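You operate a simulated robot arm through the tools that you are given. There is no shell and no other tool. Be economical: measure what you need, move in short steps, check, and stop when the job is done.

The job below is to be done with a simulated robot arm. You get a single attempt, and the scene is never put back.

## Task
Swap the worn wax ring for the green one; wax dial to 2.
Fine: worn ring in the REJECT tray; shut the cover again.

It is judged by the outcome, as a careful person would: the job done as asked, and still so three seconds after it is handed in. It fails if anything else is knocked over, pushed out of place, dropped, spilled or broken. Lids that push on must go on centred and level and be pressed home; caps that screw on are set level and turned clockwise until they are tight.

## Robot
A 7-joint arm with a two-finger gripper, fixed in place. Base frame: the origin is at the foot of the arm, x ahead of it, y to its left, z up; the work surface is at about z = 0. Lengths are in mm, angles in degrees, forces in N, time in s.
With the tool pointing down near the work surface it reaches from about 260 to 600 mm from the base axis. Its first joint turns from -143.0 to 143.0 degrees. Payload 1.08 kg.
Tool frame: the origin (TCP) lies between the finger pads and is the grasp point; the fingertips stand 16 mm ahead of it; z points along the fingers, y is the line along which they close. Largest opening 88 mm; the body of the gripper starts 58 mm behind the TCP.
Orientation is that of the tool frame in the base frame, as a unit quaternion [w, x, y, z]. With the fingers straight down and closing along the base's y, the tool's x points along the base's -x, its y along +y and its z along -z.

## Interface
- The arm moves only by the tool nudge_tool. Its arguments are lists of equal length, an entry for each row: "travel": the shift along the tool's x, y, z in mm, a list of three; "delta_rot": the turn, a rotation vector about the tool's x, y, z in degrees, a list of three. In form: {"travel": [[tx, ty, tz], ...], "delta_rot": [[ax, ay, az], ...]}. A call has 1 to 12 rows; each row shifts and turns the commanded pose from where the row before left it, along the tool's axes as they then stand. "jaw" is the gripper command, from -1 (shut) to 1 (fully open), values between in proportion, set as the call begins (left out, the last holds). A row lasts 0.2 s, in which the tool goes at most 50 mm and 8.6 degrees; a call with a longer step from one row to the next is refused whole, and so is a gripper value outside its range. A pose out of reach is approached as far as the arm can. The call stops where the force on the tool passes 40 N (or 10 N more than at its start, if that is more) or the arm is blocked; 0.2 s more then pass. The fingers move at their own pace and stop on an object; they squeeze with about 20 N. The grip force told is the motor's: it shows also when the fingers shut on nothing. Time passes only in rows, and 0.2 s behind the last, so rows that do not move let the fingers close. The reply holds the time, the measured pose of the TCP, the force on the tool along the base axes, the opening and the grip force, in the units named above and with some noise, with the torque about the TCP (base axes, N m) and any sound that the robot's microphone picked up.
- Cameras (640 x 400 px; columns grow to the right, rows downward): "scene" is fixed at [53.9, -496.6, 579.9]; the picture's right is [0.79, -0.61, 0.00], its down [-0.38, -0.50, -0.78] and it looks along [0.48, 0.62, -0.63] (base axes); focal length 265 px, centre (320, 200). "wrist" rides on the gripper at [82, -8, -92] in the tool frame; the picture's right is [0.10, 0.99, 0.00], its down [-0.70, 0.07, -0.71] and it looks along [-0.71, 0.07, 0.70] (tool axes); focal length 256 px, centre (320, 200). There is no depth. A picture from a camera that has moved, and an enlarged one, comes with that camera's place and axes in the base frame and with its lens. The place of the scene camera against the robot may be out by one fixed shift of up to 12 mm in any direction.
- capture(camera): a new picture of that camera. It takes no simulated time.
- enlarge(camera, box): a new picture of the part [left, top, right, bottom] of that camera's present view, enlarged. It takes no simulated time.
- close_job(): hands the job in; it is judged then, once.

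Work in short steps. Places have to be worked out from the pictures, the camera data and where the tool is seen: move nearer, look again, correct. Check each grasp and each placing, and mend what went wrong. You have 120 turns and 84 pictures in all, those below and enlarged ones among them. Open the gripper and draw the arm clear of the work before you hand the job in, unless the task says otherwise; then end with one line.

The tools are called after "Call:" by a JSON object that holds its "name" and its "arguments". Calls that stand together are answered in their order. nudge_tool: Moves the arm, as the interface text tells. Its arguments: {"type":"object","properties":{"travel":{"type":"array"},"delta_rot":{"type":"array"},"jaw":{"type":"number"}},"required":["travel","delta_rot"]} The other tools are called the same way: capture (camera) takes a picture; enlarge (camera, box) takes an enlarged picture of a part of a camera's view; close_job () hands the job in.

At the start:

```text
t: 0.0
eef_pos: [281.7, 297.7, 360.3]
tool_rot: [0.0, 0.0, 1.0, 0.0]
ft_force: [-0.1, -0.6, 0.4]
wrist_torque: [-0.01, 0.0, -0.01]
grip_width: 88.0
gripper_force: 0.0
```

scene: 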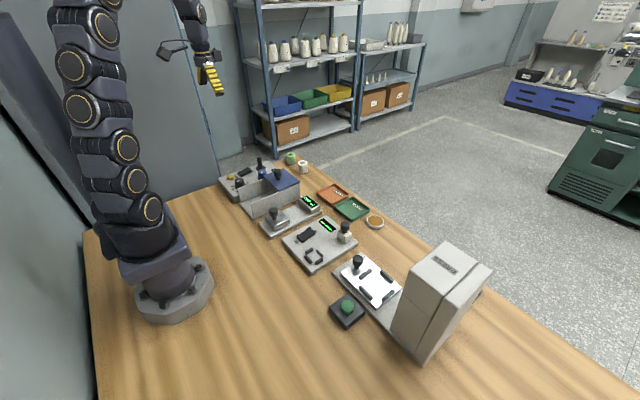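
wrist: 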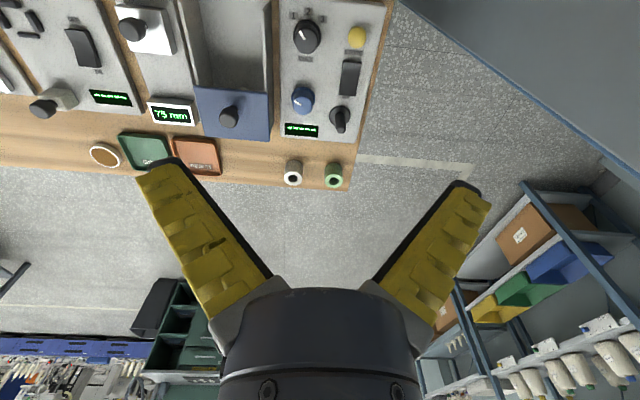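

I'll look closely at the bench before moving.

Call:
{"name": "enlarge", "arguments": {"camera": "wrist", "box": [180, 0, 400, 200]}}

Call:
{"name": "enlarge", "arguments": {"camera": "scene", "box": [210, 140, 390, 280]}}

Call:
{"name": "enlarge", "arguments": {"camera": "wrist", "box": [0, 0, 220, 180]}}

```text
2.00 times, centred on (290, 100) of wrist
camera zoom: at [200.6, 288.6, 453.1], right [-0.1, 0.99, 0.0], down [0.7, 0.07, 0.71], along [0.71, 0.07, -0.7], focal length 512 px, centre (380, 400)
```

zoom: 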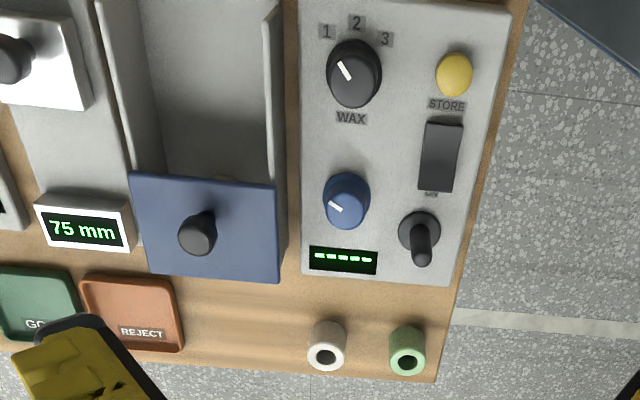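

```text
2.86 times, centred on (300, 210) of scene
camera zoom: at [53.9, -496.6, 579.9], right [0.79, -0.61, 0.0], down [-0.38, -0.5, -0.78], along [0.48, 0.62, -0.63], focal length 757 px, centre (377, 171)
```

zoom: 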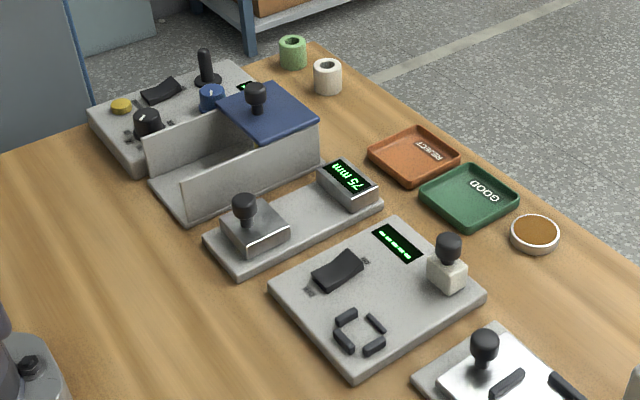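

```text
2.22 times, centred on (110, 90) of wrist
camera zoom: at [200.6, 288.6, 453.1], right [-0.1, 0.99, 0.0], down [0.7, 0.07, 0.71], along [0.71, 0.07, -0.7], focal length 569 px, centre (787, 444)
```

zoom: 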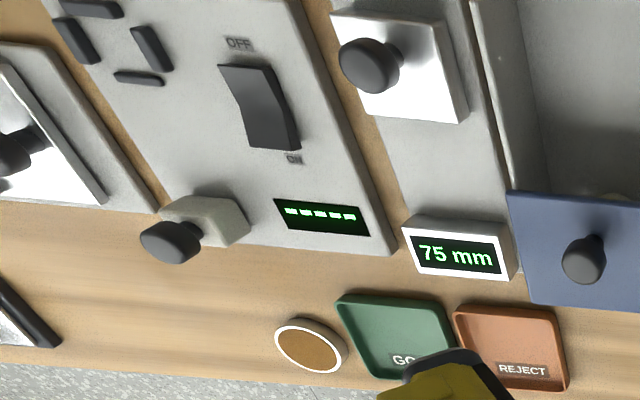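

The green and white rings are at about (545, 345), near the reach limit. The wax dial points at 1, and the lidded channel with the blue cover is at about (409, 177). I'll move nearer the cover to look under it.

Call:
{"name": "nudge_tool", "arguments": {"travel": [[-5, -30, 20], [-5, -30, 20], [-5, -30, 20], [-5, -30, 20]], "delta_rot": [[0, 0, 0], [0, 0, 0], [0, 0, 0], [0, 0, 0]], "jaw": 1}}

Call:
{"name": "capture", "arguments": {"camera": "wrist"}}

```text
t: 1.0
eef_pos: [302.2, 177.6, 280.2]
tool_rot: [0.001, 0.0, 1.0, 0.0]
ft_force: [-0.3, -0.4, -0.4]
wrist_torque: [-0.01, -0.01, 0.02]
grip_width: 87.9
gripper_force: 0.0
```

```text
78 pictures are left
camera wrist: at [220.8, 169.0, 371.9], right [-0.1, 0.99, 0.0], down [0.7, 0.07, 0.71], along [0.71, 0.07, -0.7], focal length 256 px, centre (320, 200)
```

wrist: 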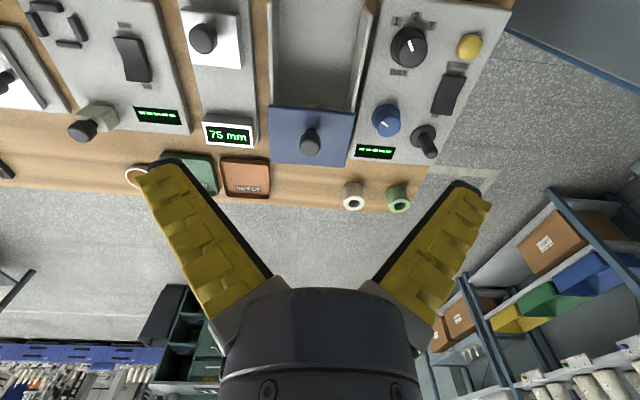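

Now I'll check the cover detail from both cameras.

Call:
{"name": "enlarge", "arguments": {"camera": "scene", "box": [225, 155, 325, 225]}}

Call:
{"name": "enlarge", "arguments": {"camera": "wrist", "box": [250, 0, 410, 220]}}

```text
5.71 times, centred on (275, 190) of scene
camera zoom: at [53.9, -496.6, 579.9], right [0.79, -0.61, 0.0], down [-0.38, -0.5, -0.78], along [0.48, 0.62, -0.63], focal length 1514 px, centre (577, 257)
```

zoom: 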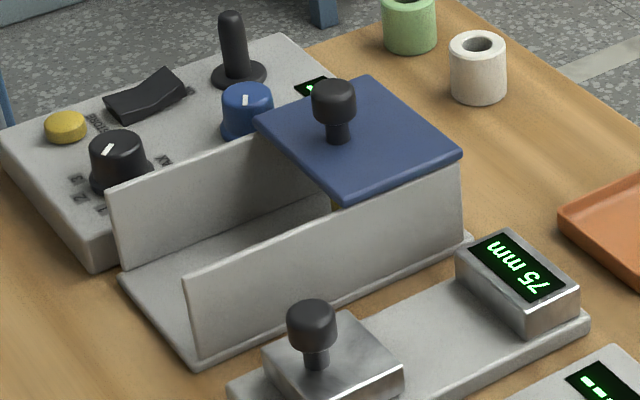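

```text
1.82 times, centred on (330, 110) of wrist
camera zoom: at [220.8, 169.0, 371.9], right [-0.1, 0.99, 0.0], down [0.7, 0.07, 0.71], along [0.71, 0.07, -0.7], focal length 465 px, centre (302, 364)
```

zoom: 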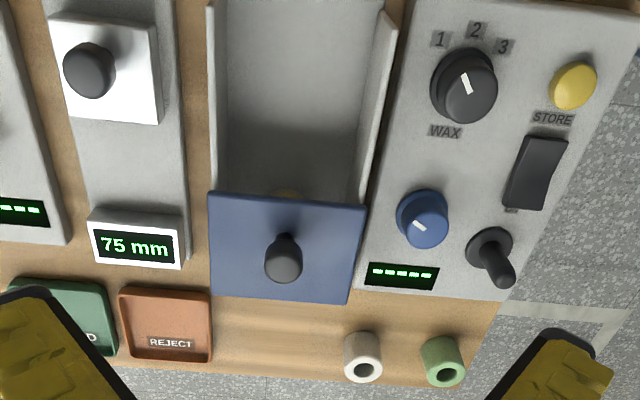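

The worn, yellowish ring sits under the blue lid, which looks like a sliding cover on the walls. I'll hover above its knob at about (399, 174) and look.

Call:
{"name": "nudge_tool", "arguments": {"travel": [[-25, -1, 30], [-25, -1, 30], [-25, -1, 30], [-22, 0, 30]], "delta_rot": [[0, 0, 0], [0, 0, 0], [0, 0, 0], [0, 0, 0]]}}

Call:
{"name": "capture", "arguments": {"camera": "wrist"}}

Call:
{"name": "enlarge", "arguments": {"camera": "scene", "box": [205, 105, 345, 215]}}

```text
t: 2.0
eef_pos: [399.3, 174.9, 159.1]
tool_rot: [-0.001, 0.001, 1.0, 0.0]
ft_force: [0.8, 0.5, -0.2]
wrist_torque: [0.04, 0.01, 0.01]
grip_width: 88.2
gripper_force: 0.0
```

```text
75 pictures are left
camera wrist: at [318.2, 166.5, 251.4], right [-0.1, 0.99, 0.0], down [0.7, 0.07, 0.71], along [0.71, 0.07, -0.71], focal length 256 px, centre (320, 200)
```

wrist: 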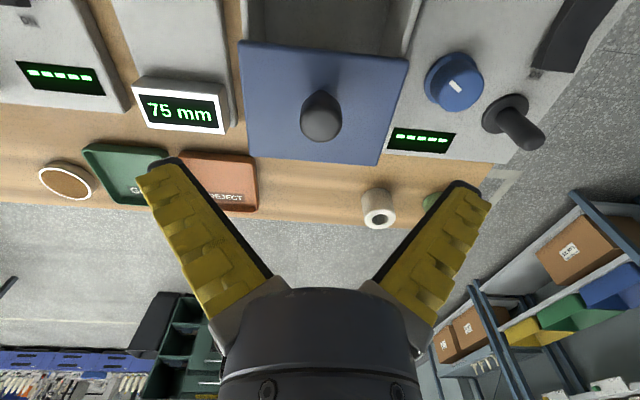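

```text
3.64 times, centred on (275, 160) of scene
camera zoom: at [53.9, -496.6, 579.9], right [0.79, -0.61, 0.0], down [-0.38, -0.5, -0.78], along [0.48, 0.62, -0.63], focal length 964 px, centre (484, 346)
```

zoom: 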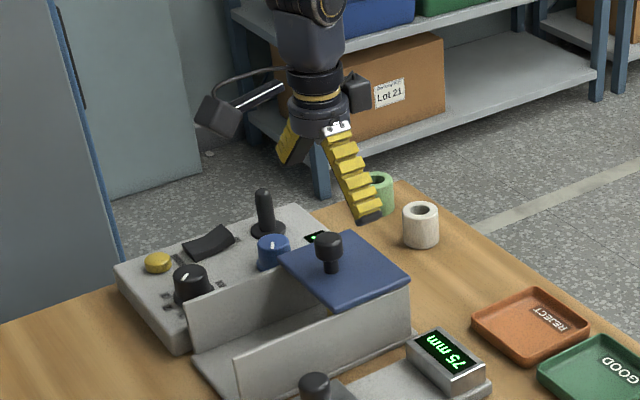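

The knob is about (400, 175) with its top near z 100–110. I'll go down 30 mm to get parallax on its height.

Call:
{"name": "nudge_tool", "arguments": {"travel": [[0, 0, 15], [0, 0, 15]], "delta_rot": [[0, 0, 0], [0, 0, 0]]}}

Call:
{"name": "capture", "arguments": {"camera": "wrist"}}

```text
t: 2.6
eef_pos: [398.3, 173.6, 131.4]
tool_rot: [0.0, 0.0, 1.0, -0.001]
ft_force: [-0.5, -0.4, 0.2]
wrist_torque: [-0.02, -0.01, -0.01]
grip_width: 87.9
gripper_force: 0.1
```

```text
73 pictures are left
camera wrist: at [317.8, 166.6, 223.2], right [-0.1, 0.99, 0.0], down [0.7, 0.07, 0.71], along [0.71, 0.07, -0.7], focal length 256 px, centre (320, 200)
```

wrist: 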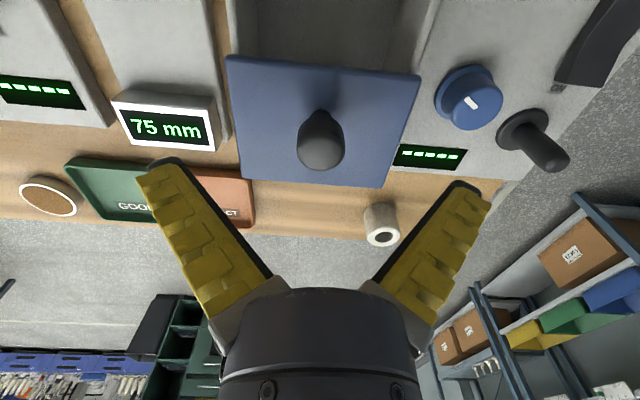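

The knob top works out at about z 99, centre (402, 175), 27 mm wide. I'll lower to z≈90 and close.

Call:
{"name": "nudge_tool", "arguments": {"travel": [[-3.5, 1, 14], [0, 0, 14], [0, 0, 13]], "delta_rot": [[0, 0, 0], [0, 0, 0], [0, 0, 0]]}}

Call:
{"name": "nudge_tool", "arguments": {"travel": [[0, 0, 0], [0, 0, 0], [0, 0, 0]], "delta_rot": [[0, 0, 0], [0, 0, 0], [0, 0, 0]], "jaw": -1}}

Call:
{"name": "capture", "arguments": {"camera": "wrist"}}

```text
t: 3.4
eef_pos: [401.4, 177.4, 90.3]
tool_rot: [0.0, 0.001, 1.0, 0.0]
ft_force: [0.3, 0.7, 0.0]
wrist_torque: [-0.01, 0.01, 0.04]
grip_width: 87.9
gripper_force: 0.0
```

```text
t: 3.9
eef_pos: [406.4, 175.2, 94.9]
tool_rot: [0.006, 0.0, 1.0, 0.001]
ft_force: [-0.5, -20.4, 20.9]
wrist_torque: [0.0, 0.03, -0.01]
grip_width: 8.2
gripper_force: 21.5
stopped in row 2: the force on the tool passed its limit at 46 N (the readings are from after the stop); the commanded pose is now the measured one
```

```text
72 pictures are left
camera wrist: at [323.7, 166.4, 186.0], right [-0.1, 0.99, 0.0], down [0.69, 0.07, 0.72], along [0.71, 0.07, -0.7], focal length 256 px, centre (320, 200)
```

wrist: 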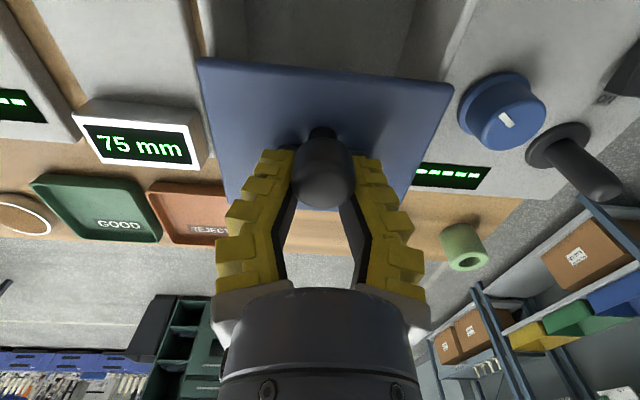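

The fingers shut to 8 mm and the tool was pushed to +x and up, so the knob was wedged off-centre. I'll open and re-measure.

Call:
{"name": "nudge_tool", "arguments": {"travel": [[0, 0, 0], [0, 0, 0], [0, 0, 0]], "delta_rot": [[0, 0, 0], [0, 0, 0], [0, 0, 0]], "jaw": 1}}

Call:
{"name": "capture", "arguments": {"camera": "wrist"}}

Call:
{"name": "enlarge", "arguments": {"camera": "scene", "box": [225, 135, 325, 225]}}

```text
t: 4.7
eef_pos: [404.3, 176.4, 93.3]
tool_rot: [0.004, 0.0, 1.0, 0.002]
ft_force: [-0.1, 0.8, -1.3]
wrist_torque: [0.02, -0.05, 0.01]
grip_width: 88.0
gripper_force: 0.0
```

```text
71 pictures are left
camera wrist: at [322.6, 168.1, 184.9], right [-0.1, 0.99, 0.0], down [0.69, 0.07, 0.72], along [0.71, 0.08, -0.7], focal length 256 px, centre (320, 200)
```

wrist: 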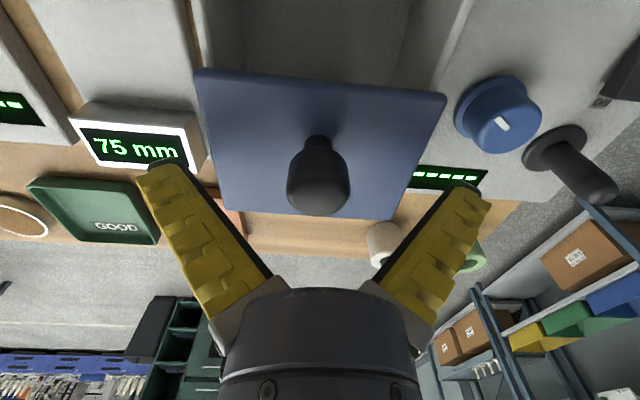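

```text
4.44 times, centred on (275, 180) of scene
camera zoom: at [53.9, -496.6, 579.9], right [0.79, -0.61, 0.0], down [-0.38, -0.5, -0.78], along [0.48, 0.62, -0.63], focal length 1178 px, centre (520, 289)
```

zoom: 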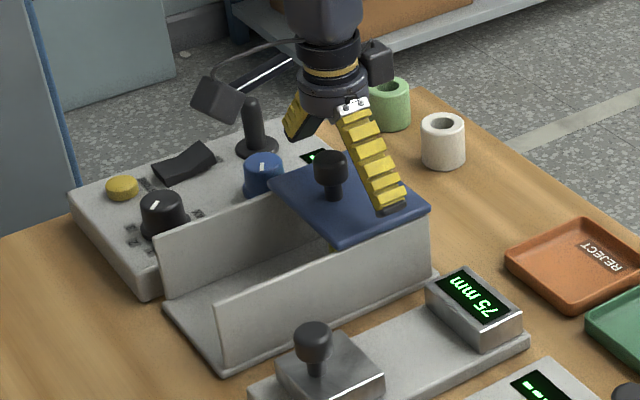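

Three views now agree on a knob top at z≈109 and centre (395, 176), so I was too low and too far out. I'll raise to z 100, shift −9 in x and close again.

Call:
{"name": "nudge_tool", "arguments": {"travel": [[0, 0, -7.5], [9.5, 0, 0], [0, 0, 0]], "delta_rot": [[0, 0, 0], [0, 0, 0], [0, 0, 0]]}}

Call:
{"name": "nudge_tool", "arguments": {"travel": [[0, 0, 0], [0, 0, 0], [0, 0, 0]], "delta_rot": [[0, 0, 0], [0, 0, 0], [0, 0, 0]], "jaw": -1}}

Call:
{"name": "capture", "arguments": {"camera": "wrist"}}

```text
t: 5.5
eef_pos: [394.4, 176.4, 100.4]
tool_rot: [0.005, 0.0, 1.0, 0.002]
ft_force: [-0.1, 0.4, 0.8]
wrist_torque: [-0.04, 0.02, -0.02]
grip_width: 87.8
gripper_force: 0.0
```

```text
t: 6.3
eef_pos: [395.1, 174.5, 100.6]
tool_rot: [0.004, 0.0, 1.0, 0.001]
ft_force: [-1.5, -19.3, 3.2]
wrist_torque: [-0.1, 0.28, 0.09]
grip_width: 19.3
gripper_force: 21.7
```

```text
69 pictures are left
camera wrist: at [312.8, 166.6, 192.2], right [-0.1, 0.99, 0.0], down [0.7, 0.07, 0.71], along [0.71, 0.07, -0.7], focal length 256 px, centre (320, 200)
```

wrist: 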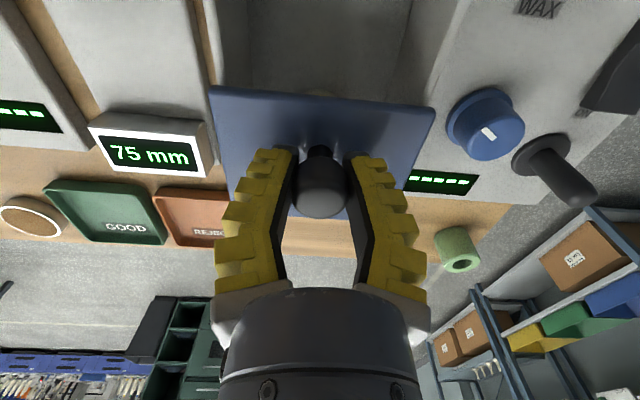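

The knob is gripped at 19 mm, but there is a 19 N side load because it sits about 2 mm to −y. I'll relieve that, then try sliding toward −x gently.

Call:
{"name": "nudge_tool", "arguments": {"travel": [[0, -2, 0], [0, 0, 0]], "delta_rot": [[0, 0, 0], [0, 0, 0]]}}

Call:
{"name": "nudge_tool", "arguments": {"travel": [[4, 0, 0], [4, 0, 0], [4, 0, 0]], "delta_rot": [[0, 0, 0], [0, 0, 0], [0, 0, 0]]}}

Call:
{"name": "enlarge", "arguments": {"camera": "scene", "box": [225, 135, 325, 225]}}

```text
t: 6.9
eef_pos: [394.8, 175.7, 99.5]
tool_rot: [0.003, 0.0, 1.0, 0.002]
ft_force: [-6.8, -5.4, 0.1]
wrist_torque: [-0.09, 0.4, -0.05]
grip_width: 18.9
gripper_force: 21.2
```

```text
t: 7.7
eef_pos: [381.8, 174.4, 102.2]
tool_rot: [0.005, 0.001, 1.0, 0.003]
ft_force: [0.6, -0.7, -2.4]
wrist_torque: [0.01, 0.16, -0.05]
grip_width: 16.2
gripper_force: 21.9
```

```text
4.44 times, centred on (275, 180) of scene
camera zoom: at [53.9, -496.6, 579.9], right [0.79, -0.61, 0.0], down [-0.38, -0.5, -0.78], along [0.48, 0.62, -0.63], focal length 1178 px, centre (520, 289)
```

zoom: 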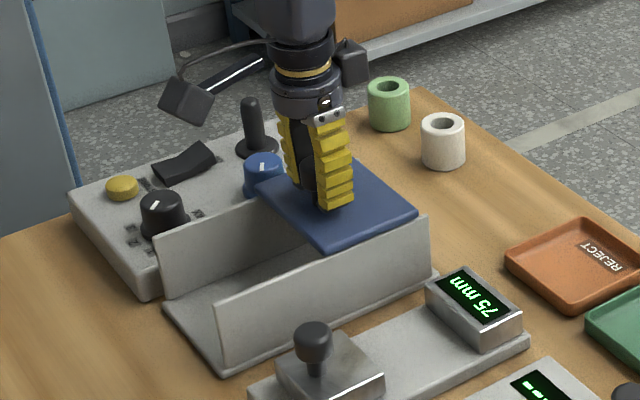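

The lid slides. The grip is riding up the domed head, so I'll open and re-centre with a look.

Call:
{"name": "nudge_tool", "arguments": {"travel": [[0, 0, 0], [0, 0, 0]], "delta_rot": [[0, 0, 0], [0, 0, 0]], "jaw": 0}}

Call:
{"name": "enlarge", "arguments": {"camera": "wrist", "box": [200, 60, 440, 260]}}

Call:
{"name": "enlarge", "arguments": {"camera": "scene", "box": [240, 130, 310, 200]}}

```text
t: 8.3
eef_pos: [383.8, 174.3, 100.6]
tool_rot: [0.006, 0.001, 1.0, 0.002]
ft_force: [0.3, 0.5, 0.1]
wrist_torque: [0.01, 0.03, 0.0]
grip_width: 48.3
gripper_force: 3.1
```

```text
2.00 times, centred on (320, 160) of wrist
camera zoom: at [300.6, 165.8, 192.6], right [-0.1, 0.99, 0.0], down [0.69, 0.07, 0.72], along [0.71, 0.08, -0.7], focal length 512 px, centre (320, 280)
```

zoom: 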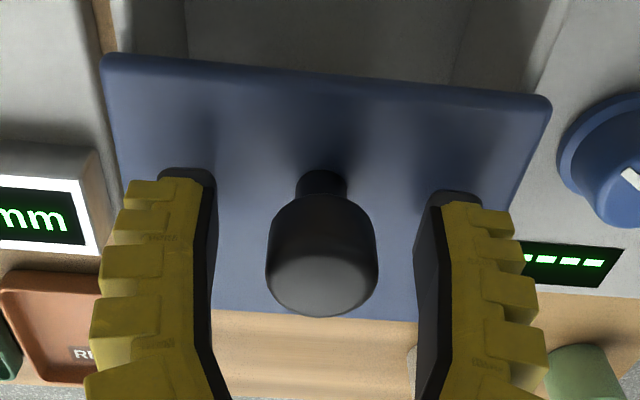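

```text
5.71 times, centred on (275, 165) of scene
camera zoom: at [53.9, -496.6, 579.9], right [0.79, -0.61, 0.0], down [-0.38, -0.5, -0.78], along [0.48, 0.62, -0.63], focal length 1514 px, centre (577, 400)
```

zoom: 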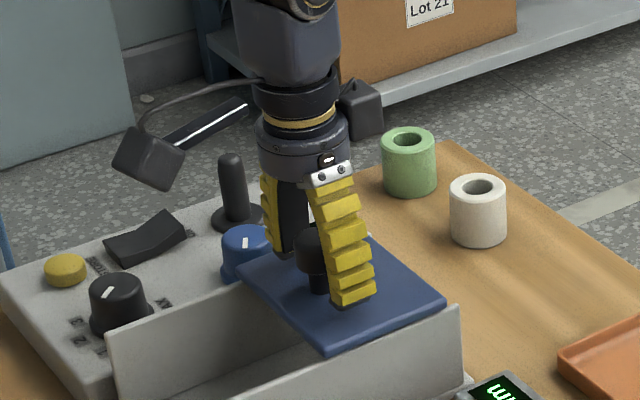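

The knob is between the pads. I'll grip it slightly lower and continue sliding toward the robot, watching force.

Call:
{"name": "nudge_tool", "arguments": {"travel": [[0, 0, 2], [0, 0, 2]], "delta_rot": [[0, 0, 0], [0, 0, 0]]}}

Call:
{"name": "nudge_tool", "arguments": {"travel": [[0, 0, 0], [0, 0, 0], [5, 0, 0], [5, 0, 0], [5, 0, 0]], "delta_rot": [[0, 0, 0], [0, 0, 0], [0, 0, 0], [0, 0, 0], [0, 0, 0]], "jaw": -1}}

Call:
{"name": "capture", "arguments": {"camera": "wrist"}}

```text
t: 8.9
eef_pos: [382.9, 174.4, 97.4]
tool_rot: [0.006, 0.0, 1.0, 0.002]
ft_force: [-0.5, -0.1, -0.1]
wrist_torque: [0.0, 0.04, 0.0]
grip_width: 48.9
gripper_force: 2.8
```

```text
t: 10.1
eef_pos: [367.5, 173.9, 96.2]
tool_rot: [0.004, 0.0, 1.0, 0.001]
ft_force: [0.5, -2.5, -1.6]
wrist_torque: [0.0, 0.07, 0.0]
grip_width: 20.0
gripper_force: 22.1
```

```text
65 pictures are left
camera wrist: at [286.2, 166.1, 188.2], right [-0.1, 0.99, 0.0], down [0.69, 0.07, 0.72], along [0.71, 0.08, -0.7], focal length 256 px, centre (320, 200)
```

wrist: 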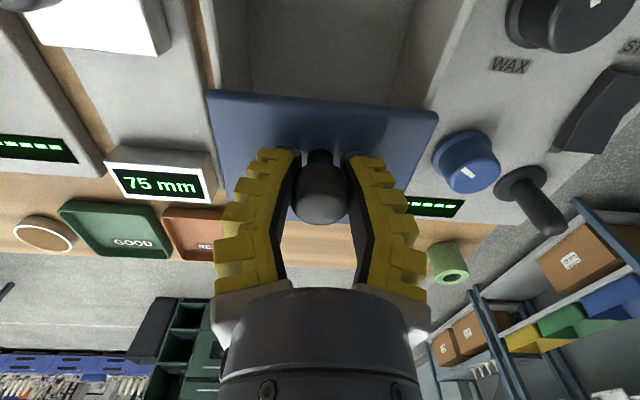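

The grip is solid at 20 mm and the lid follows freely. I'll keep sliding it toward the near end.

Call:
{"name": "nudge_tool", "arguments": {"travel": [[6, 0, 0], [6, 0, 0], [6, 0, 0], [6, 0, 0], [6, 0, 0], [6, 0, 0], [6, 0, 0]], "delta_rot": [[0, 0, 0], [0, 0, 0], [0, 0, 0], [0, 0, 0], [0, 0, 0], [0, 0, 0], [0, 0, 0]]}}

Call:
{"name": "enlarge", "arguments": {"camera": "scene", "box": [225, 135, 325, 225]}}

```text
t: 11.7
eef_pos: [326.3, 174.8, 95.5]
tool_rot: [0.004, 0.0, 1.0, 0.002]
ft_force: [0.9, 6.4, -5.8]
wrist_torque: [0.07, 0.16, 0.06]
grip_width: 19.7
gripper_force: 22.0
```

```text
4.44 times, centred on (275, 180) of scene
camera zoom: at [53.9, -496.6, 579.9], right [0.79, -0.61, 0.0], down [-0.38, -0.5, -0.78], along [0.48, 0.62, -0.63], focal length 1178 px, centre (520, 289)
```

zoom: 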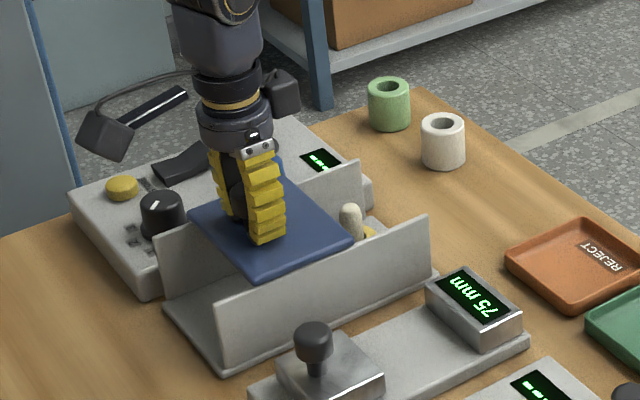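

A post with the worn ring has appeared. I'll slide about 22 mm further for room.

Call:
{"name": "nudge_tool", "arguments": {"travel": [[5, 0, 0], [5, 0, 0], [5, 0, 0], [5, 0, 0]], "delta_rot": [[0, 0, 0], [0, 0, 0], [0, 0, 0], [0, 0, 0]]}}

Call:
{"name": "enlarge", "arguments": {"camera": "scene", "box": [225, 135, 325, 225]}}

```text
t: 12.7
eef_pos: [306.8, 173.7, 96.5]
tool_rot: [0.005, 0.0, 1.0, 0.002]
ft_force: [0.5, 13.1, -13.5]
wrist_torque: [-0.03, 0.2, 0.03]
grip_width: 19.0
gripper_force: 22.2
```

```text
4.44 times, centred on (275, 180) of scene
camera zoom: at [53.9, -496.6, 579.9], right [0.79, -0.61, 0.0], down [-0.38, -0.5, -0.78], along [0.48, 0.62, -0.63], focal length 1178 px, centre (520, 289)
```

zoom: 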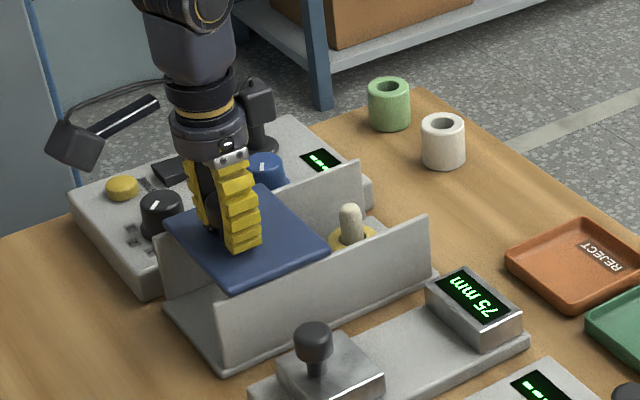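

Force is building a little and the ring is now clear. I'll release, rise, and look from above the post.

Call:
{"name": "nudge_tool", "arguments": {"travel": [[0, 0, 0], [0, 0, 0], [0, 0, -25], [0, 0, -30], [-15, 0, -20], [-20, 0, 0], [-20, 0, 0], [-20, 0, 0]], "delta_rot": [[0, 0, 0], [0, 0, 0], [0, 0, 0], [0, 0, 0], [0, 0, 0], [0, 0, 0], [0, 0, 0], [0, 0, 0]], "jaw": 1}}

Call:
{"name": "capture", "arguments": {"camera": "wrist"}}

```text
t: 14.5
eef_pos: [380.5, 173.5, 171.4]
tool_rot: [0.004, 0.0, 1.0, 0.001]
ft_force: [-0.3, -0.2, 0.5]
wrist_torque: [0.0, -0.03, -0.02]
grip_width: 88.1
gripper_force: 0.0
```

```text
62 pictures are left
camera wrist: at [298.2, 165.6, 263.4], right [-0.1, 0.99, 0.0], down [0.7, 0.07, 0.71], along [0.71, 0.08, -0.7], focal length 256 px, centre (320, 200)
```

wrist: 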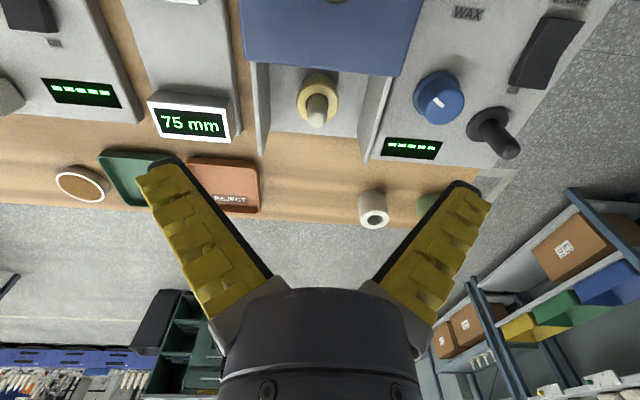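

Call:
{"name": "enlarge", "arguments": {"camera": "wrist", "box": [230, 40, 430, 240]}}

Call:
{"name": "enlarge", "arguments": {"camera": "scene", "box": [255, 145, 335, 205]}}

```text
2.00 times, centred on (330, 140) of wrist
camera zoom: at [298.2, 165.6, 263.4], right [-0.1, 0.99, 0.0], down [0.7, 0.07, 0.71], along [0.71, 0.08, -0.7], focal length 512 px, centre (300, 320)
```

zoom: 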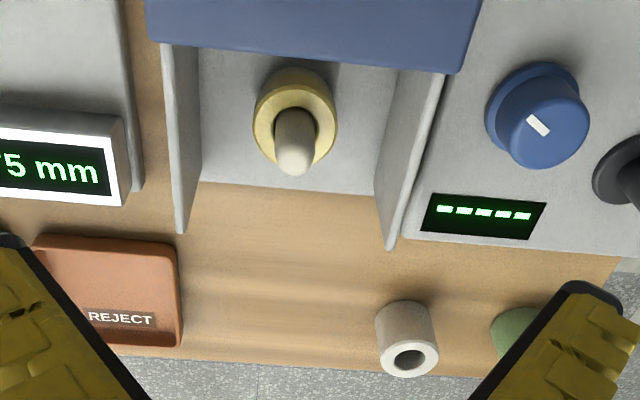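

```text
6.67 times, centred on (295, 175) of scene
camera zoom: at [53.9, -496.6, 579.9], right [0.79, -0.61, 0.0], down [-0.38, -0.5, -0.78], along [0.48, 0.62, -0.63], focal length 1767 px, centre (487, 367)
```

zoom: 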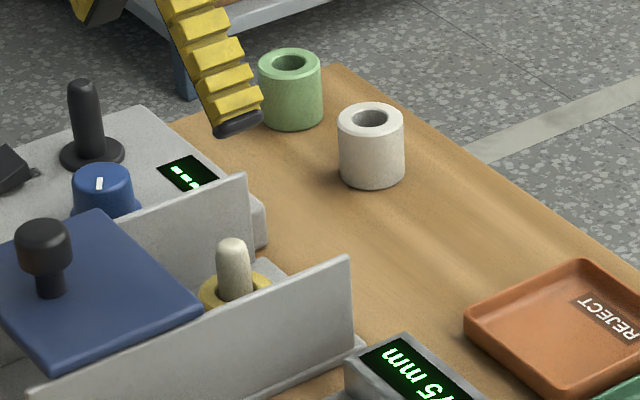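

The worn ring looks about 40 mm across on a post at roughly (405, 176), tip near z 67. I'll centre over it and turn the tool 40° so the wrist camera clears the lid knob.

Call:
{"name": "nudge_tool", "arguments": {"travel": [[-24, 2.5, 0], [0, 0, 10], [0, 0, 10], [0, 0, 10], [0, 0, 10], [0, 0, 0]], "delta_rot": [[0, 0, 0], [0, 0, -8], [0, 0, -8], [0, 0, -8], [0, 0, -8], [0, 0, -8]], "jaw": 0.4}}

Call:
{"name": "capture", "arguments": {"camera": "wrist"}}

Call:
{"name": "enlarge", "arguments": {"camera": "scene", "box": [215, 115, 335, 215]}}

```text
t: 15.9
eef_pos: [405.6, 176.5, 131.8]
tool_rot: [0.006, -0.343, 0.939, 0.0]
ft_force: [0.2, 0.3, 0.4]
wrist_torque: [0.01, -0.01, 0.02]
grip_width: 65.5
gripper_force: 3.2
```

```text
59 pictures are left
camera wrist: at [347.8, 117.0, 223.5], right [-0.72, 0.69, 0.0], down [0.48, 0.5, 0.72], along [0.5, 0.51, -0.7], focal length 256 px, centre (320, 200)
```

wrist: 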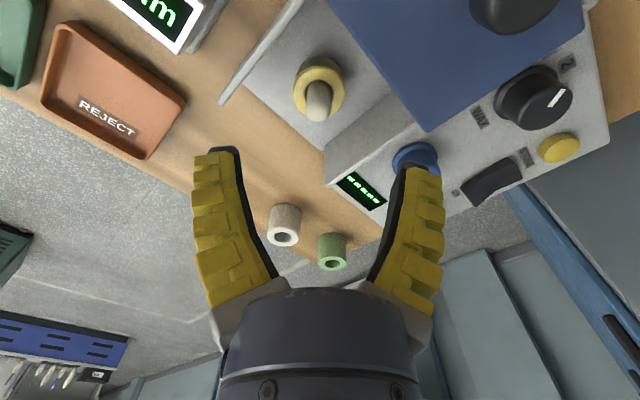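

```text
4.00 times, centred on (275, 165) of scene
camera zoom: at [53.9, -496.6, 579.9], right [0.79, -0.61, 0.0], down [-0.38, -0.5, -0.78], along [0.48, 0.62, -0.63], focal length 1060 px, centre (500, 340)
```

zoom: 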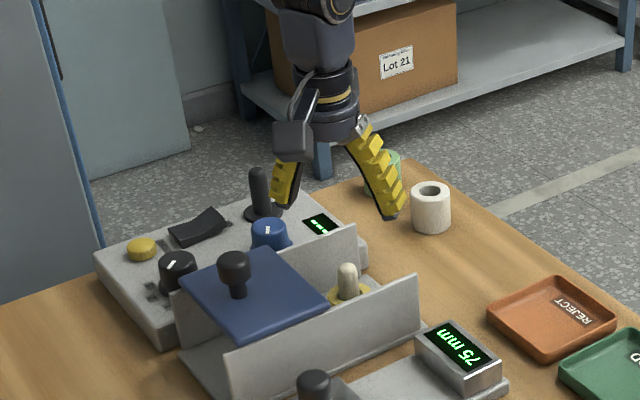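

Triangulation puts the post at (408, 176) with its tip at z≈62. I'll centre and descend around the ring.

Call:
{"name": "nudge_tool", "arguments": {"travel": [[-1.8, -1.5, 20], [0, 0, 20], [0, 0, 20], [0, 0, 20], [0, 0, 12]], "delta_rot": [[0, 0, 0], [0, 0, 0], [0, 0, 0], [0, 0, 0], [0, 0, 0]]}}

Call:
{"name": "capture", "arguments": {"camera": "wrist"}}

Call:
{"name": "enlarge", "arguments": {"camera": "scene", "box": [235, 125, 335, 215]}}

```text
t: 16.9
eef_pos: [407.8, 176.2, 67.5]
tool_rot: [0.004, -0.343, 0.939, -0.001]
ft_force: [-7.6, 4.6, 6.9]
wrist_torque: [-0.05, 0.18, 0.1]
grip_width: 5.7
gripper_force: 21.9
stopped in row 4: the force on the tool passed its limit at 80 N (the readings are from after the stop); the commanded pose is now the measured one
```

```text
57 pictures are left
camera wrist: at [351.0, 117.1, 159.4], right [-0.72, 0.69, 0.0], down [0.48, 0.51, 0.71], along [0.5, 0.51, -0.7], focal length 256 px, centre (320, 200)
```

wrist: 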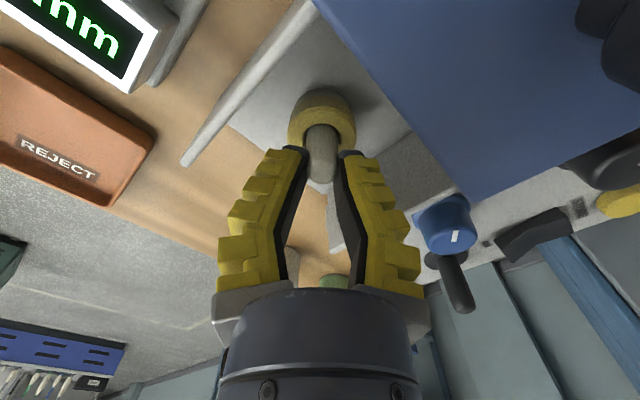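

```text
4.44 times, centred on (285, 170) of scene
camera zoom: at [53.9, -496.6, 579.9], right [0.79, -0.61, 0.0], down [-0.38, -0.5, -0.78], along [0.48, 0.62, -0.63], focal length 1178 px, centre (476, 333)
```

zoom: 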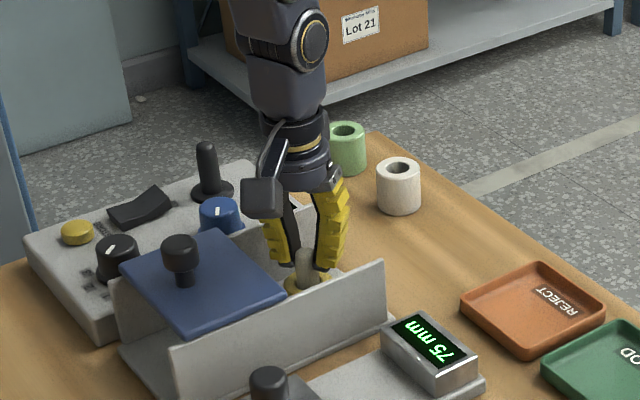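

Unexpectedly the fingers read 5.7 mm, closed near the post tip. I'll command the opening explicitly with no motion and see.

Call:
{"name": "nudge_tool", "arguments": {"travel": [[0, 0, 0], [0, 0, 0], [0, 0, 0]], "delta_rot": [[0, 0, 0], [0, 0, 0], [0, 0, 0]], "jaw": 0.4}}

Call:
{"name": "capture", "arguments": {"camera": "wrist"}}

```text
t: 17.7
eef_pos: [408.6, 174.9, 66.3]
tool_rot: [0.004, -0.343, 0.939, -0.001]
ft_force: [1.3, -7.1, 2.0]
wrist_torque: [0.14, 0.08, 0.2]
grip_width: 62.1
gripper_force: 0.2
```

```text
55 pictures are left
camera wrist: at [351.7, 116.0, 159.2], right [-0.72, 0.7, -0.01], down [0.48, 0.51, 0.71], along [0.5, 0.51, -0.7], focal length 256 px, centre (320, 200)
```

wrist: 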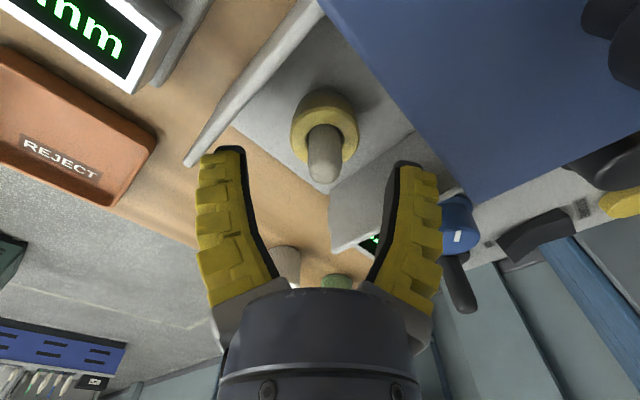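

Open again at 62 mm, with post and ring undisturbed. From now on I'll pass the jaw value explicitly and go down in small steps.

Call:
{"name": "nudge_tool", "arguments": {"travel": [[0, 0, 0], [0, 0, 4], [0, 0, 4]], "delta_rot": [[0, 0, 0], [0, 0, 0], [0, 0, 0]], "jaw": 0.4}}

Call:
{"name": "enlarge", "arguments": {"camera": "scene", "box": [235, 125, 335, 215]}}

```text
t: 18.5
eef_pos: [409.6, 175.7, 59.9]
tool_rot: [0.006, -0.343, 0.939, -0.001]
ft_force: [-0.4, -22.3, 19.4]
wrist_torque: [0.91, 0.48, 0.75]
grip_width: 56.7
gripper_force: 0.1
```

```text
4.44 times, centred on (285, 170) of scene
camera zoom: at [53.9, -496.6, 579.9], right [0.79, -0.61, 0.0], down [-0.38, -0.5, -0.78], along [0.48, 0.62, -0.63], focal length 1178 px, centre (476, 333)
```

zoom: 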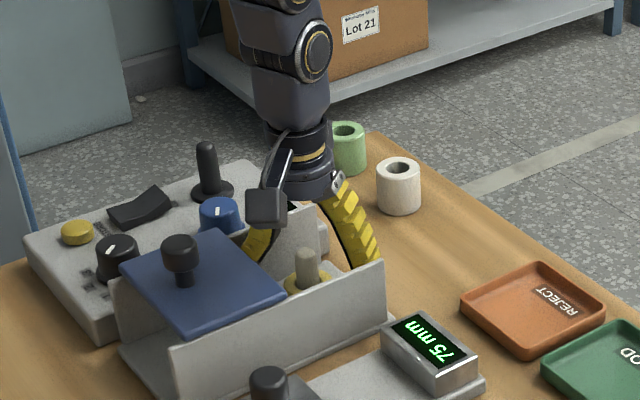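

The +y finger is brushing the side wall (−22 N in y). I'll back up, turn a further 24° so the fingers lie more along the channel, narrow the opening, and retry.

Call:
{"name": "nudge_tool", "arguments": {"travel": [[0, 0, -12], [0, 0, -12], [0, 0, 0], [0, 0, 0], [0, 0, 0], [0, 0, 0]], "delta_rot": [[0, 0, 0], [0, 0, 0], [0, 0, -8], [0, 0, -8], [0, 0, -8], [0, 0, 0]], "jaw": 0.2}}

Call:
{"name": "capture", "arguments": {"camera": "wrist"}}

```text
t: 19.9
eef_pos: [409.4, 176.3, 83.9]
tool_rot: [0.005, -0.532, 0.847, -0.002]
ft_force: [0.8, 0.5, 1.0]
wrist_torque: [0.04, 0.0, -0.05]
grip_width: 56.8
gripper_force: 3.3
```

```text
53 pictures are left
camera wrist: at [380.6, 99.0, 175.4], right [-0.94, 0.34, -0.01], down [0.23, 0.66, 0.71], along [0.25, 0.67, -0.7], focal length 256 px, centre (320, 200)
```

wrist: 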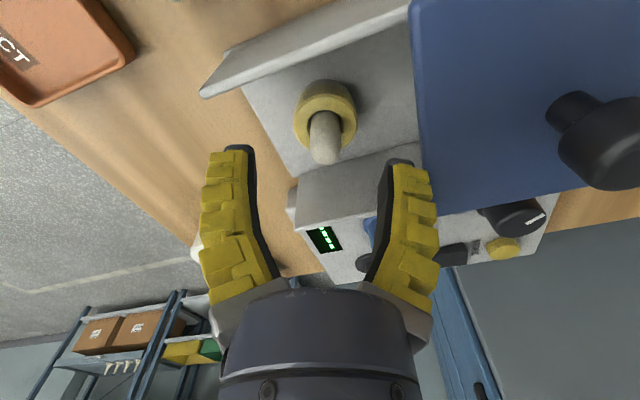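

Reworking the views gives the post at about (405.5, 174), with the ring around 25 mm tall. I'll shift by (−4, −2) and lower in small steps.

Call:
{"name": "nudge_tool", "arguments": {"travel": [[3.8, 2.5, 0], [0, 0, 8], [0, 0, 8], [0, 0, 8]], "delta_rot": [[0, 0, 0], [0, 0, 0], [0, 0, 0], [0, 0, 0]], "jaw": 0.2}}

Call:
{"name": "capture", "arguments": {"camera": "wrist"}}

```text
t: 20.9
eef_pos: [406.8, 175.1, 60.3]
tool_rot: [0.005, -0.532, 0.847, -0.002]
ft_force: [0.1, 0.3, 0.6]
wrist_torque: [0.01, 0.01, -0.01]
grip_width: 57.2
gripper_force: 2.7
```

```text
52 pictures are left
camera wrist: at [378.2, 96.9, 151.2], right [-0.94, 0.34, -0.01], down [0.23, 0.66, 0.71], along [0.25, 0.67, -0.7], focal length 256 px, centre (320, 200)
```

wrist: 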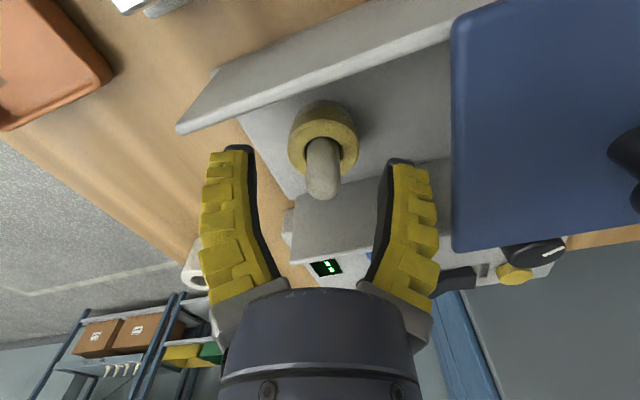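

It's clear of everything now, with the ring centred between the fingers. Continuing down.

Call:
{"name": "nudge_tool", "arguments": {"travel": [[0, 0, 7], [0, 0, 7], [0, 0, 7], [0, 0, 6]], "delta_rot": [[0, 0, 0], [0, 0, 0], [0, 0, 0], [0, 0, 0]], "jaw": 0.2}}

Call:
{"name": "capture", "arguments": {"camera": "wrist"}}

```text
t: 21.9
eef_pos: [405.2, 173.5, 32.9]
tool_rot: [0.004, -0.53, 0.848, -0.001]
ft_force: [-0.2, 0.6, -0.8]
wrist_torque: [0.0, -0.01, 0.01]
grip_width: 57.0
gripper_force: 3.3
```

```text
51 pictures are left
camera wrist: at [376.9, 95.8, 124.5], right [-0.94, 0.34, -0.01], down [0.23, 0.66, 0.71], along [0.25, 0.67, -0.7], focal length 256 px, centre (320, 200)
```

wrist: 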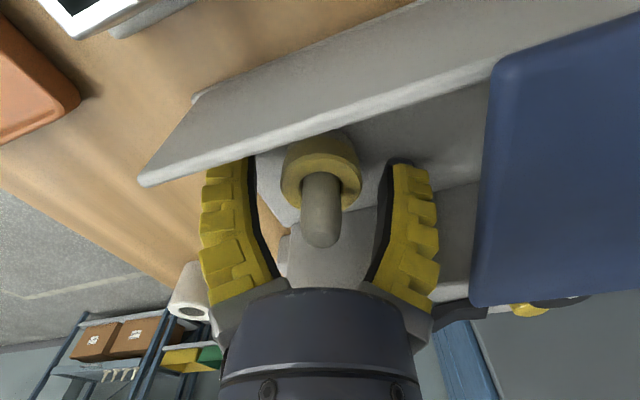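

The ring lies between the tips. I'll go 4 mm lower and close.

Call:
{"name": "nudge_tool", "arguments": {"travel": [[0, 0, 2], [0, 0, 2]], "delta_rot": [[0, 0, 0], [0, 0, 0]], "jaw": 0.2}}

Call:
{"name": "nudge_tool", "arguments": {"travel": [[0, 0, 0], [0, 0, 0], [0, 0, 0]], "delta_rot": [[0, 0, 0], [0, 0, 0], [0, 0, 0]], "jaw": -1}}

Call:
{"name": "capture", "arguments": {"camera": "wrist"}}

```text
t: 22.5
eef_pos: [405.2, 172.8, 28.3]
tool_rot: [0.005, -0.532, 0.847, -0.001]
ft_force: [-0.4, 0.5, 0.2]
wrist_torque: [0.0, 0.02, 0.02]
grip_width: 57.1
gripper_force: 3.1
```

```text
t: 23.3
eef_pos: [405.6, 172.8, 28.7]
tool_rot: [0.005, -0.53, 0.848, -0.002]
ft_force: [-3.6, 2.0, 4.9]
wrist_torque: [0.12, 0.17, 0.03]
grip_width: 33.7
gripper_force: 20.1
```

```text
50 pictures are left
camera wrist: at [376.7, 95.9, 120.2], right [-0.94, 0.34, -0.01], down [0.23, 0.66, 0.71], along [0.25, 0.67, -0.7], focal length 256 px, centre (320, 200)
```

wrist: 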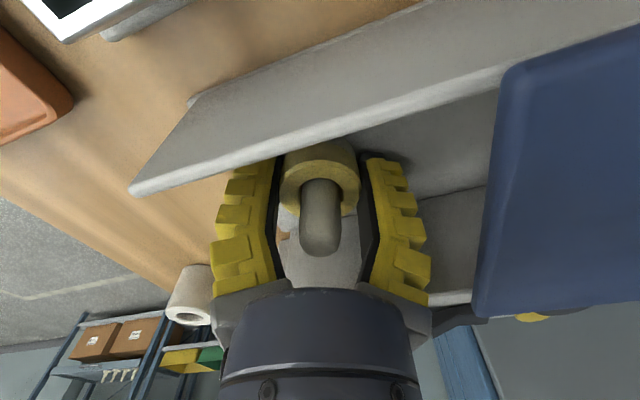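

The ring is held at 33.7 mm. I'll lift slowly straight up along the post.

Call:
{"name": "nudge_tool", "arguments": {"travel": [[0, 0, -6], [0, 0, -8], [0, 0, -8], [0, 0, -8], [0, 0, -8]], "delta_rot": [[0, 0, 0], [0, 0, 0], [0, 0, 0], [0, 0, 0], [0, 0, 0]], "jaw": -1}}

Call:
{"name": "nudge_tool", "arguments": {"travel": [[0, 0, -10], [0, 0, -10], [0, 0, -10], [0, 0, -15]], "delta_rot": [[0, 0, 0], [0, 0, 0], [0, 0, 0], [0, 0, 0]], "jaw": -1}}

Call:
{"name": "capture", "arguments": {"camera": "wrist"}}

Call:
{"name": "enlarge", "arguments": {"camera": "scene", "box": [235, 125, 355, 215]}}

```text
t: 24.5
eef_pos: [403.9, 173.6, 66.1]
tool_rot: [0.006, -0.53, 0.848, -0.002]
ft_force: [4.4, 7.8, -13.9]
wrist_torque: [0.13, -0.06, -0.04]
grip_width: 0.0
gripper_force: 22.2
```

```text
t: 25.5
eef_pos: [405.0, 173.4, 110.5]
tool_rot: [0.004, -0.53, 0.848, -0.001]
ft_force: [0.3, 0.1, 0.0]
wrist_torque: [0.03, 0.0, 0.01]
grip_width: 0.0
gripper_force: 21.7
```

```text
49 pictures are left
camera wrist: at [375.4, 95.8, 203.3], right [-0.94, 0.34, -0.01], down [0.24, 0.66, 0.71], along [0.25, 0.67, -0.7], focal length 256 px, centre (320, 200)
```

wrist: 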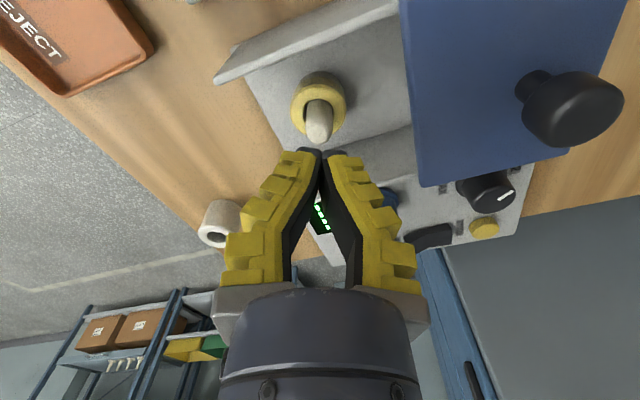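

```text
4.44 times, centred on (295, 170) of scene
camera zoom: at [53.9, -496.6, 579.9], right [0.79, -0.61, 0.0], down [-0.38, -0.5, -0.78], along [0.48, 0.62, -0.63], focal length 1178 px, centre (431, 333)
```

zoom: 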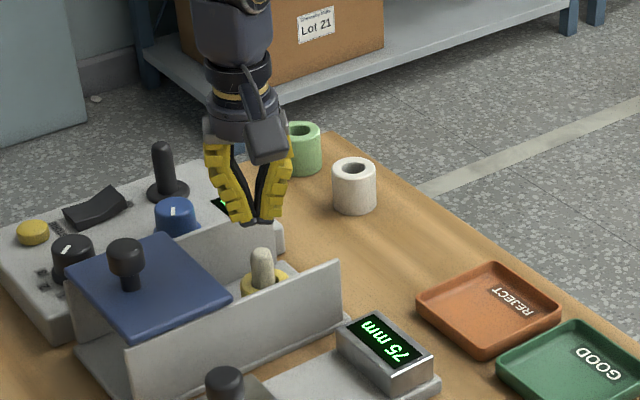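

The fingers slipped off; the ring stayed seated on the post. Visually the pads were 8 mm wider than the reading, so these fingers flex. I'll go back down, seat deeper on the ring, then lift in tiny steps and watch.

Call:
{"name": "nudge_tool", "arguments": {"travel": [[0, 0, 0], [0, 0, 0], [0, 0, 15], [0, 0, 15], [0, 0, 15], [0, 0, 15], [0, 0, 13], [0, 0, 8]], "delta_rot": [[0, 0, 0], [0, 0, 0], [0, 0, 0], [0, 0, 0], [0, 0, 0], [0, 0, 0], [0, 0, 0], [0, 0, 0]], "jaw": 0.2}}

Call:
{"name": "nudge_tool", "arguments": {"travel": [[0, 0, 2], [0, 0, 2], [0, 0, 2]], "delta_rot": [[0, 0, 0], [0, 0, 0], [0, 0, 0]], "jaw": 0.2}}

Call:
{"name": "capture", "arguments": {"camera": "wrist"}}

```text
t: 27.3
eef_pos: [404.6, 173.9, 29.6]
tool_rot: [0.005, -0.531, 0.847, -0.002]
ft_force: [0.9, -0.5, -0.7]
wrist_torque: [-0.02, -0.01, 0.0]
grip_width: 56.9
gripper_force: 2.4
```

```text
t: 28.1
eef_pos: [405.8, 174.3, 24.7]
tool_rot: [0.005, -0.53, 0.848, -0.002]
ft_force: [-0.2, -0.8, 0.2]
wrist_torque: [-0.04, 0.0, 0.04]
grip_width: 57.3
gripper_force: 2.9
```

```text
47 pictures are left
camera wrist: at [377.0, 96.4, 116.8], right [-0.94, 0.34, -0.01], down [0.23, 0.66, 0.71], along [0.25, 0.67, -0.7], focal length 256 px, centre (320, 200)
```

wrist: 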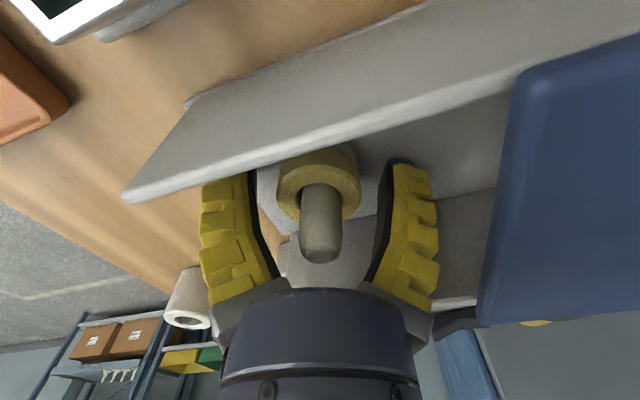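

Still no floor contact. I'll go 3 mm lower, close, and lift just 6 mm to check.

Call:
{"name": "nudge_tool", "arguments": {"travel": [[0, 0, 1.5], [0, 0, 1.5], [0, 0, 1.5]], "delta_rot": [[0, 0, 0], [0, 0, 0], [0, 0, 0]], "jaw": 0.2}}

Call:
{"name": "nudge_tool", "arguments": {"travel": [[0, 0, 0], [0, 0, 0], [0, 0, 0], [0, 0, 0]], "delta_rot": [[0, 0, 0], [0, 0, 0], [0, 0, 0], [0, 0, 0]], "jaw": -1}}

Call:
{"name": "nudge_tool", "arguments": {"travel": [[0, 0, -3], [0, 0, -3]], "delta_rot": [[0, 0, 0], [0, 0, 0]], "jaw": -1}}

Call:
{"name": "capture", "arguments": {"camera": "wrist"}}

Call:
{"name": "enlarge", "arguments": {"camera": "scene", "box": [255, 145, 335, 205]}}

```text
t: 28.9
eef_pos: [405.9, 173.2, 21.0]
tool_rot: [0.005, -0.531, 0.847, -0.001]
ft_force: [-0.5, -3.3, 12.2]
wrist_torque: [0.16, 0.45, 0.19]
grip_width: 61.3
gripper_force: 5.2
```

```text
t: 29.4
eef_pos: [405.9, 173.7, 23.0]
tool_rot: [0.005, -0.532, 0.847, -0.001]
ft_force: [-16.2, 7.0, 31.1]
wrist_torque: [0.31, 1.06, -0.01]
grip_width: 34.8
gripper_force: 21.6
stopped in row 2: the force on the tool passed its limit at 42 N (the readings are from after the stop); the commanded pose is now the measured one
```

```text
t: 30.0
eef_pos: [405.2, 173.7, 26.7]
tool_rot: [0.002, -0.531, 0.847, -0.001]
ft_force: [-8.2, 10.8, -6.9]
wrist_torque: [-0.06, -0.01, -0.04]
grip_width: 34.1
gripper_force: 19.4
```

```text
46 pictures are left
camera wrist: at [377.0, 95.6, 118.8], right [-0.94, 0.34, -0.01], down [0.24, 0.66, 0.71], along [0.25, 0.67, -0.7], focal length 256 px, centre (320, 200)
```

wrist: 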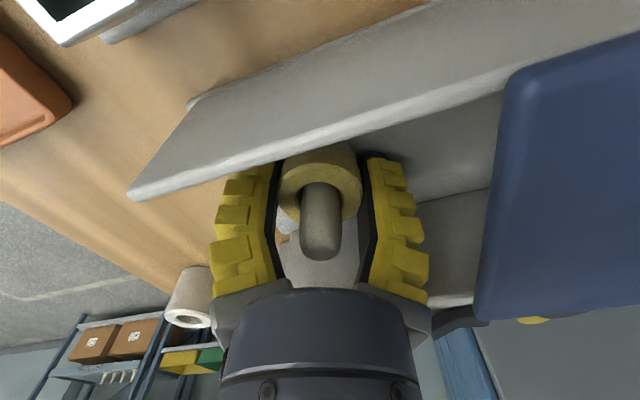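

```text
6.67 times, centred on (295, 175) of scene
camera zoom: at [53.9, -496.6, 579.9], right [0.79, -0.61, 0.0], down [-0.38, -0.5, -0.78], along [0.48, 0.62, -0.63], focal length 1767 px, centre (487, 367)
```

zoom: 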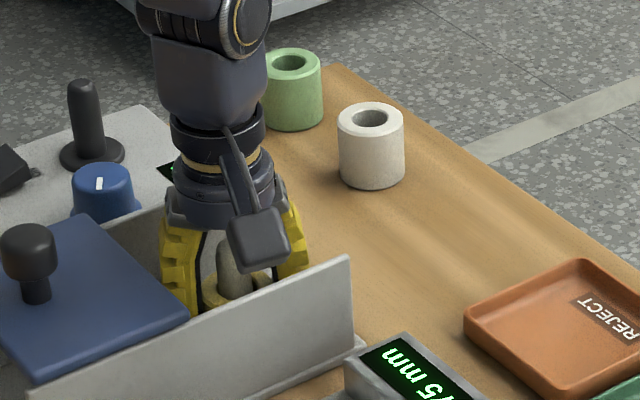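

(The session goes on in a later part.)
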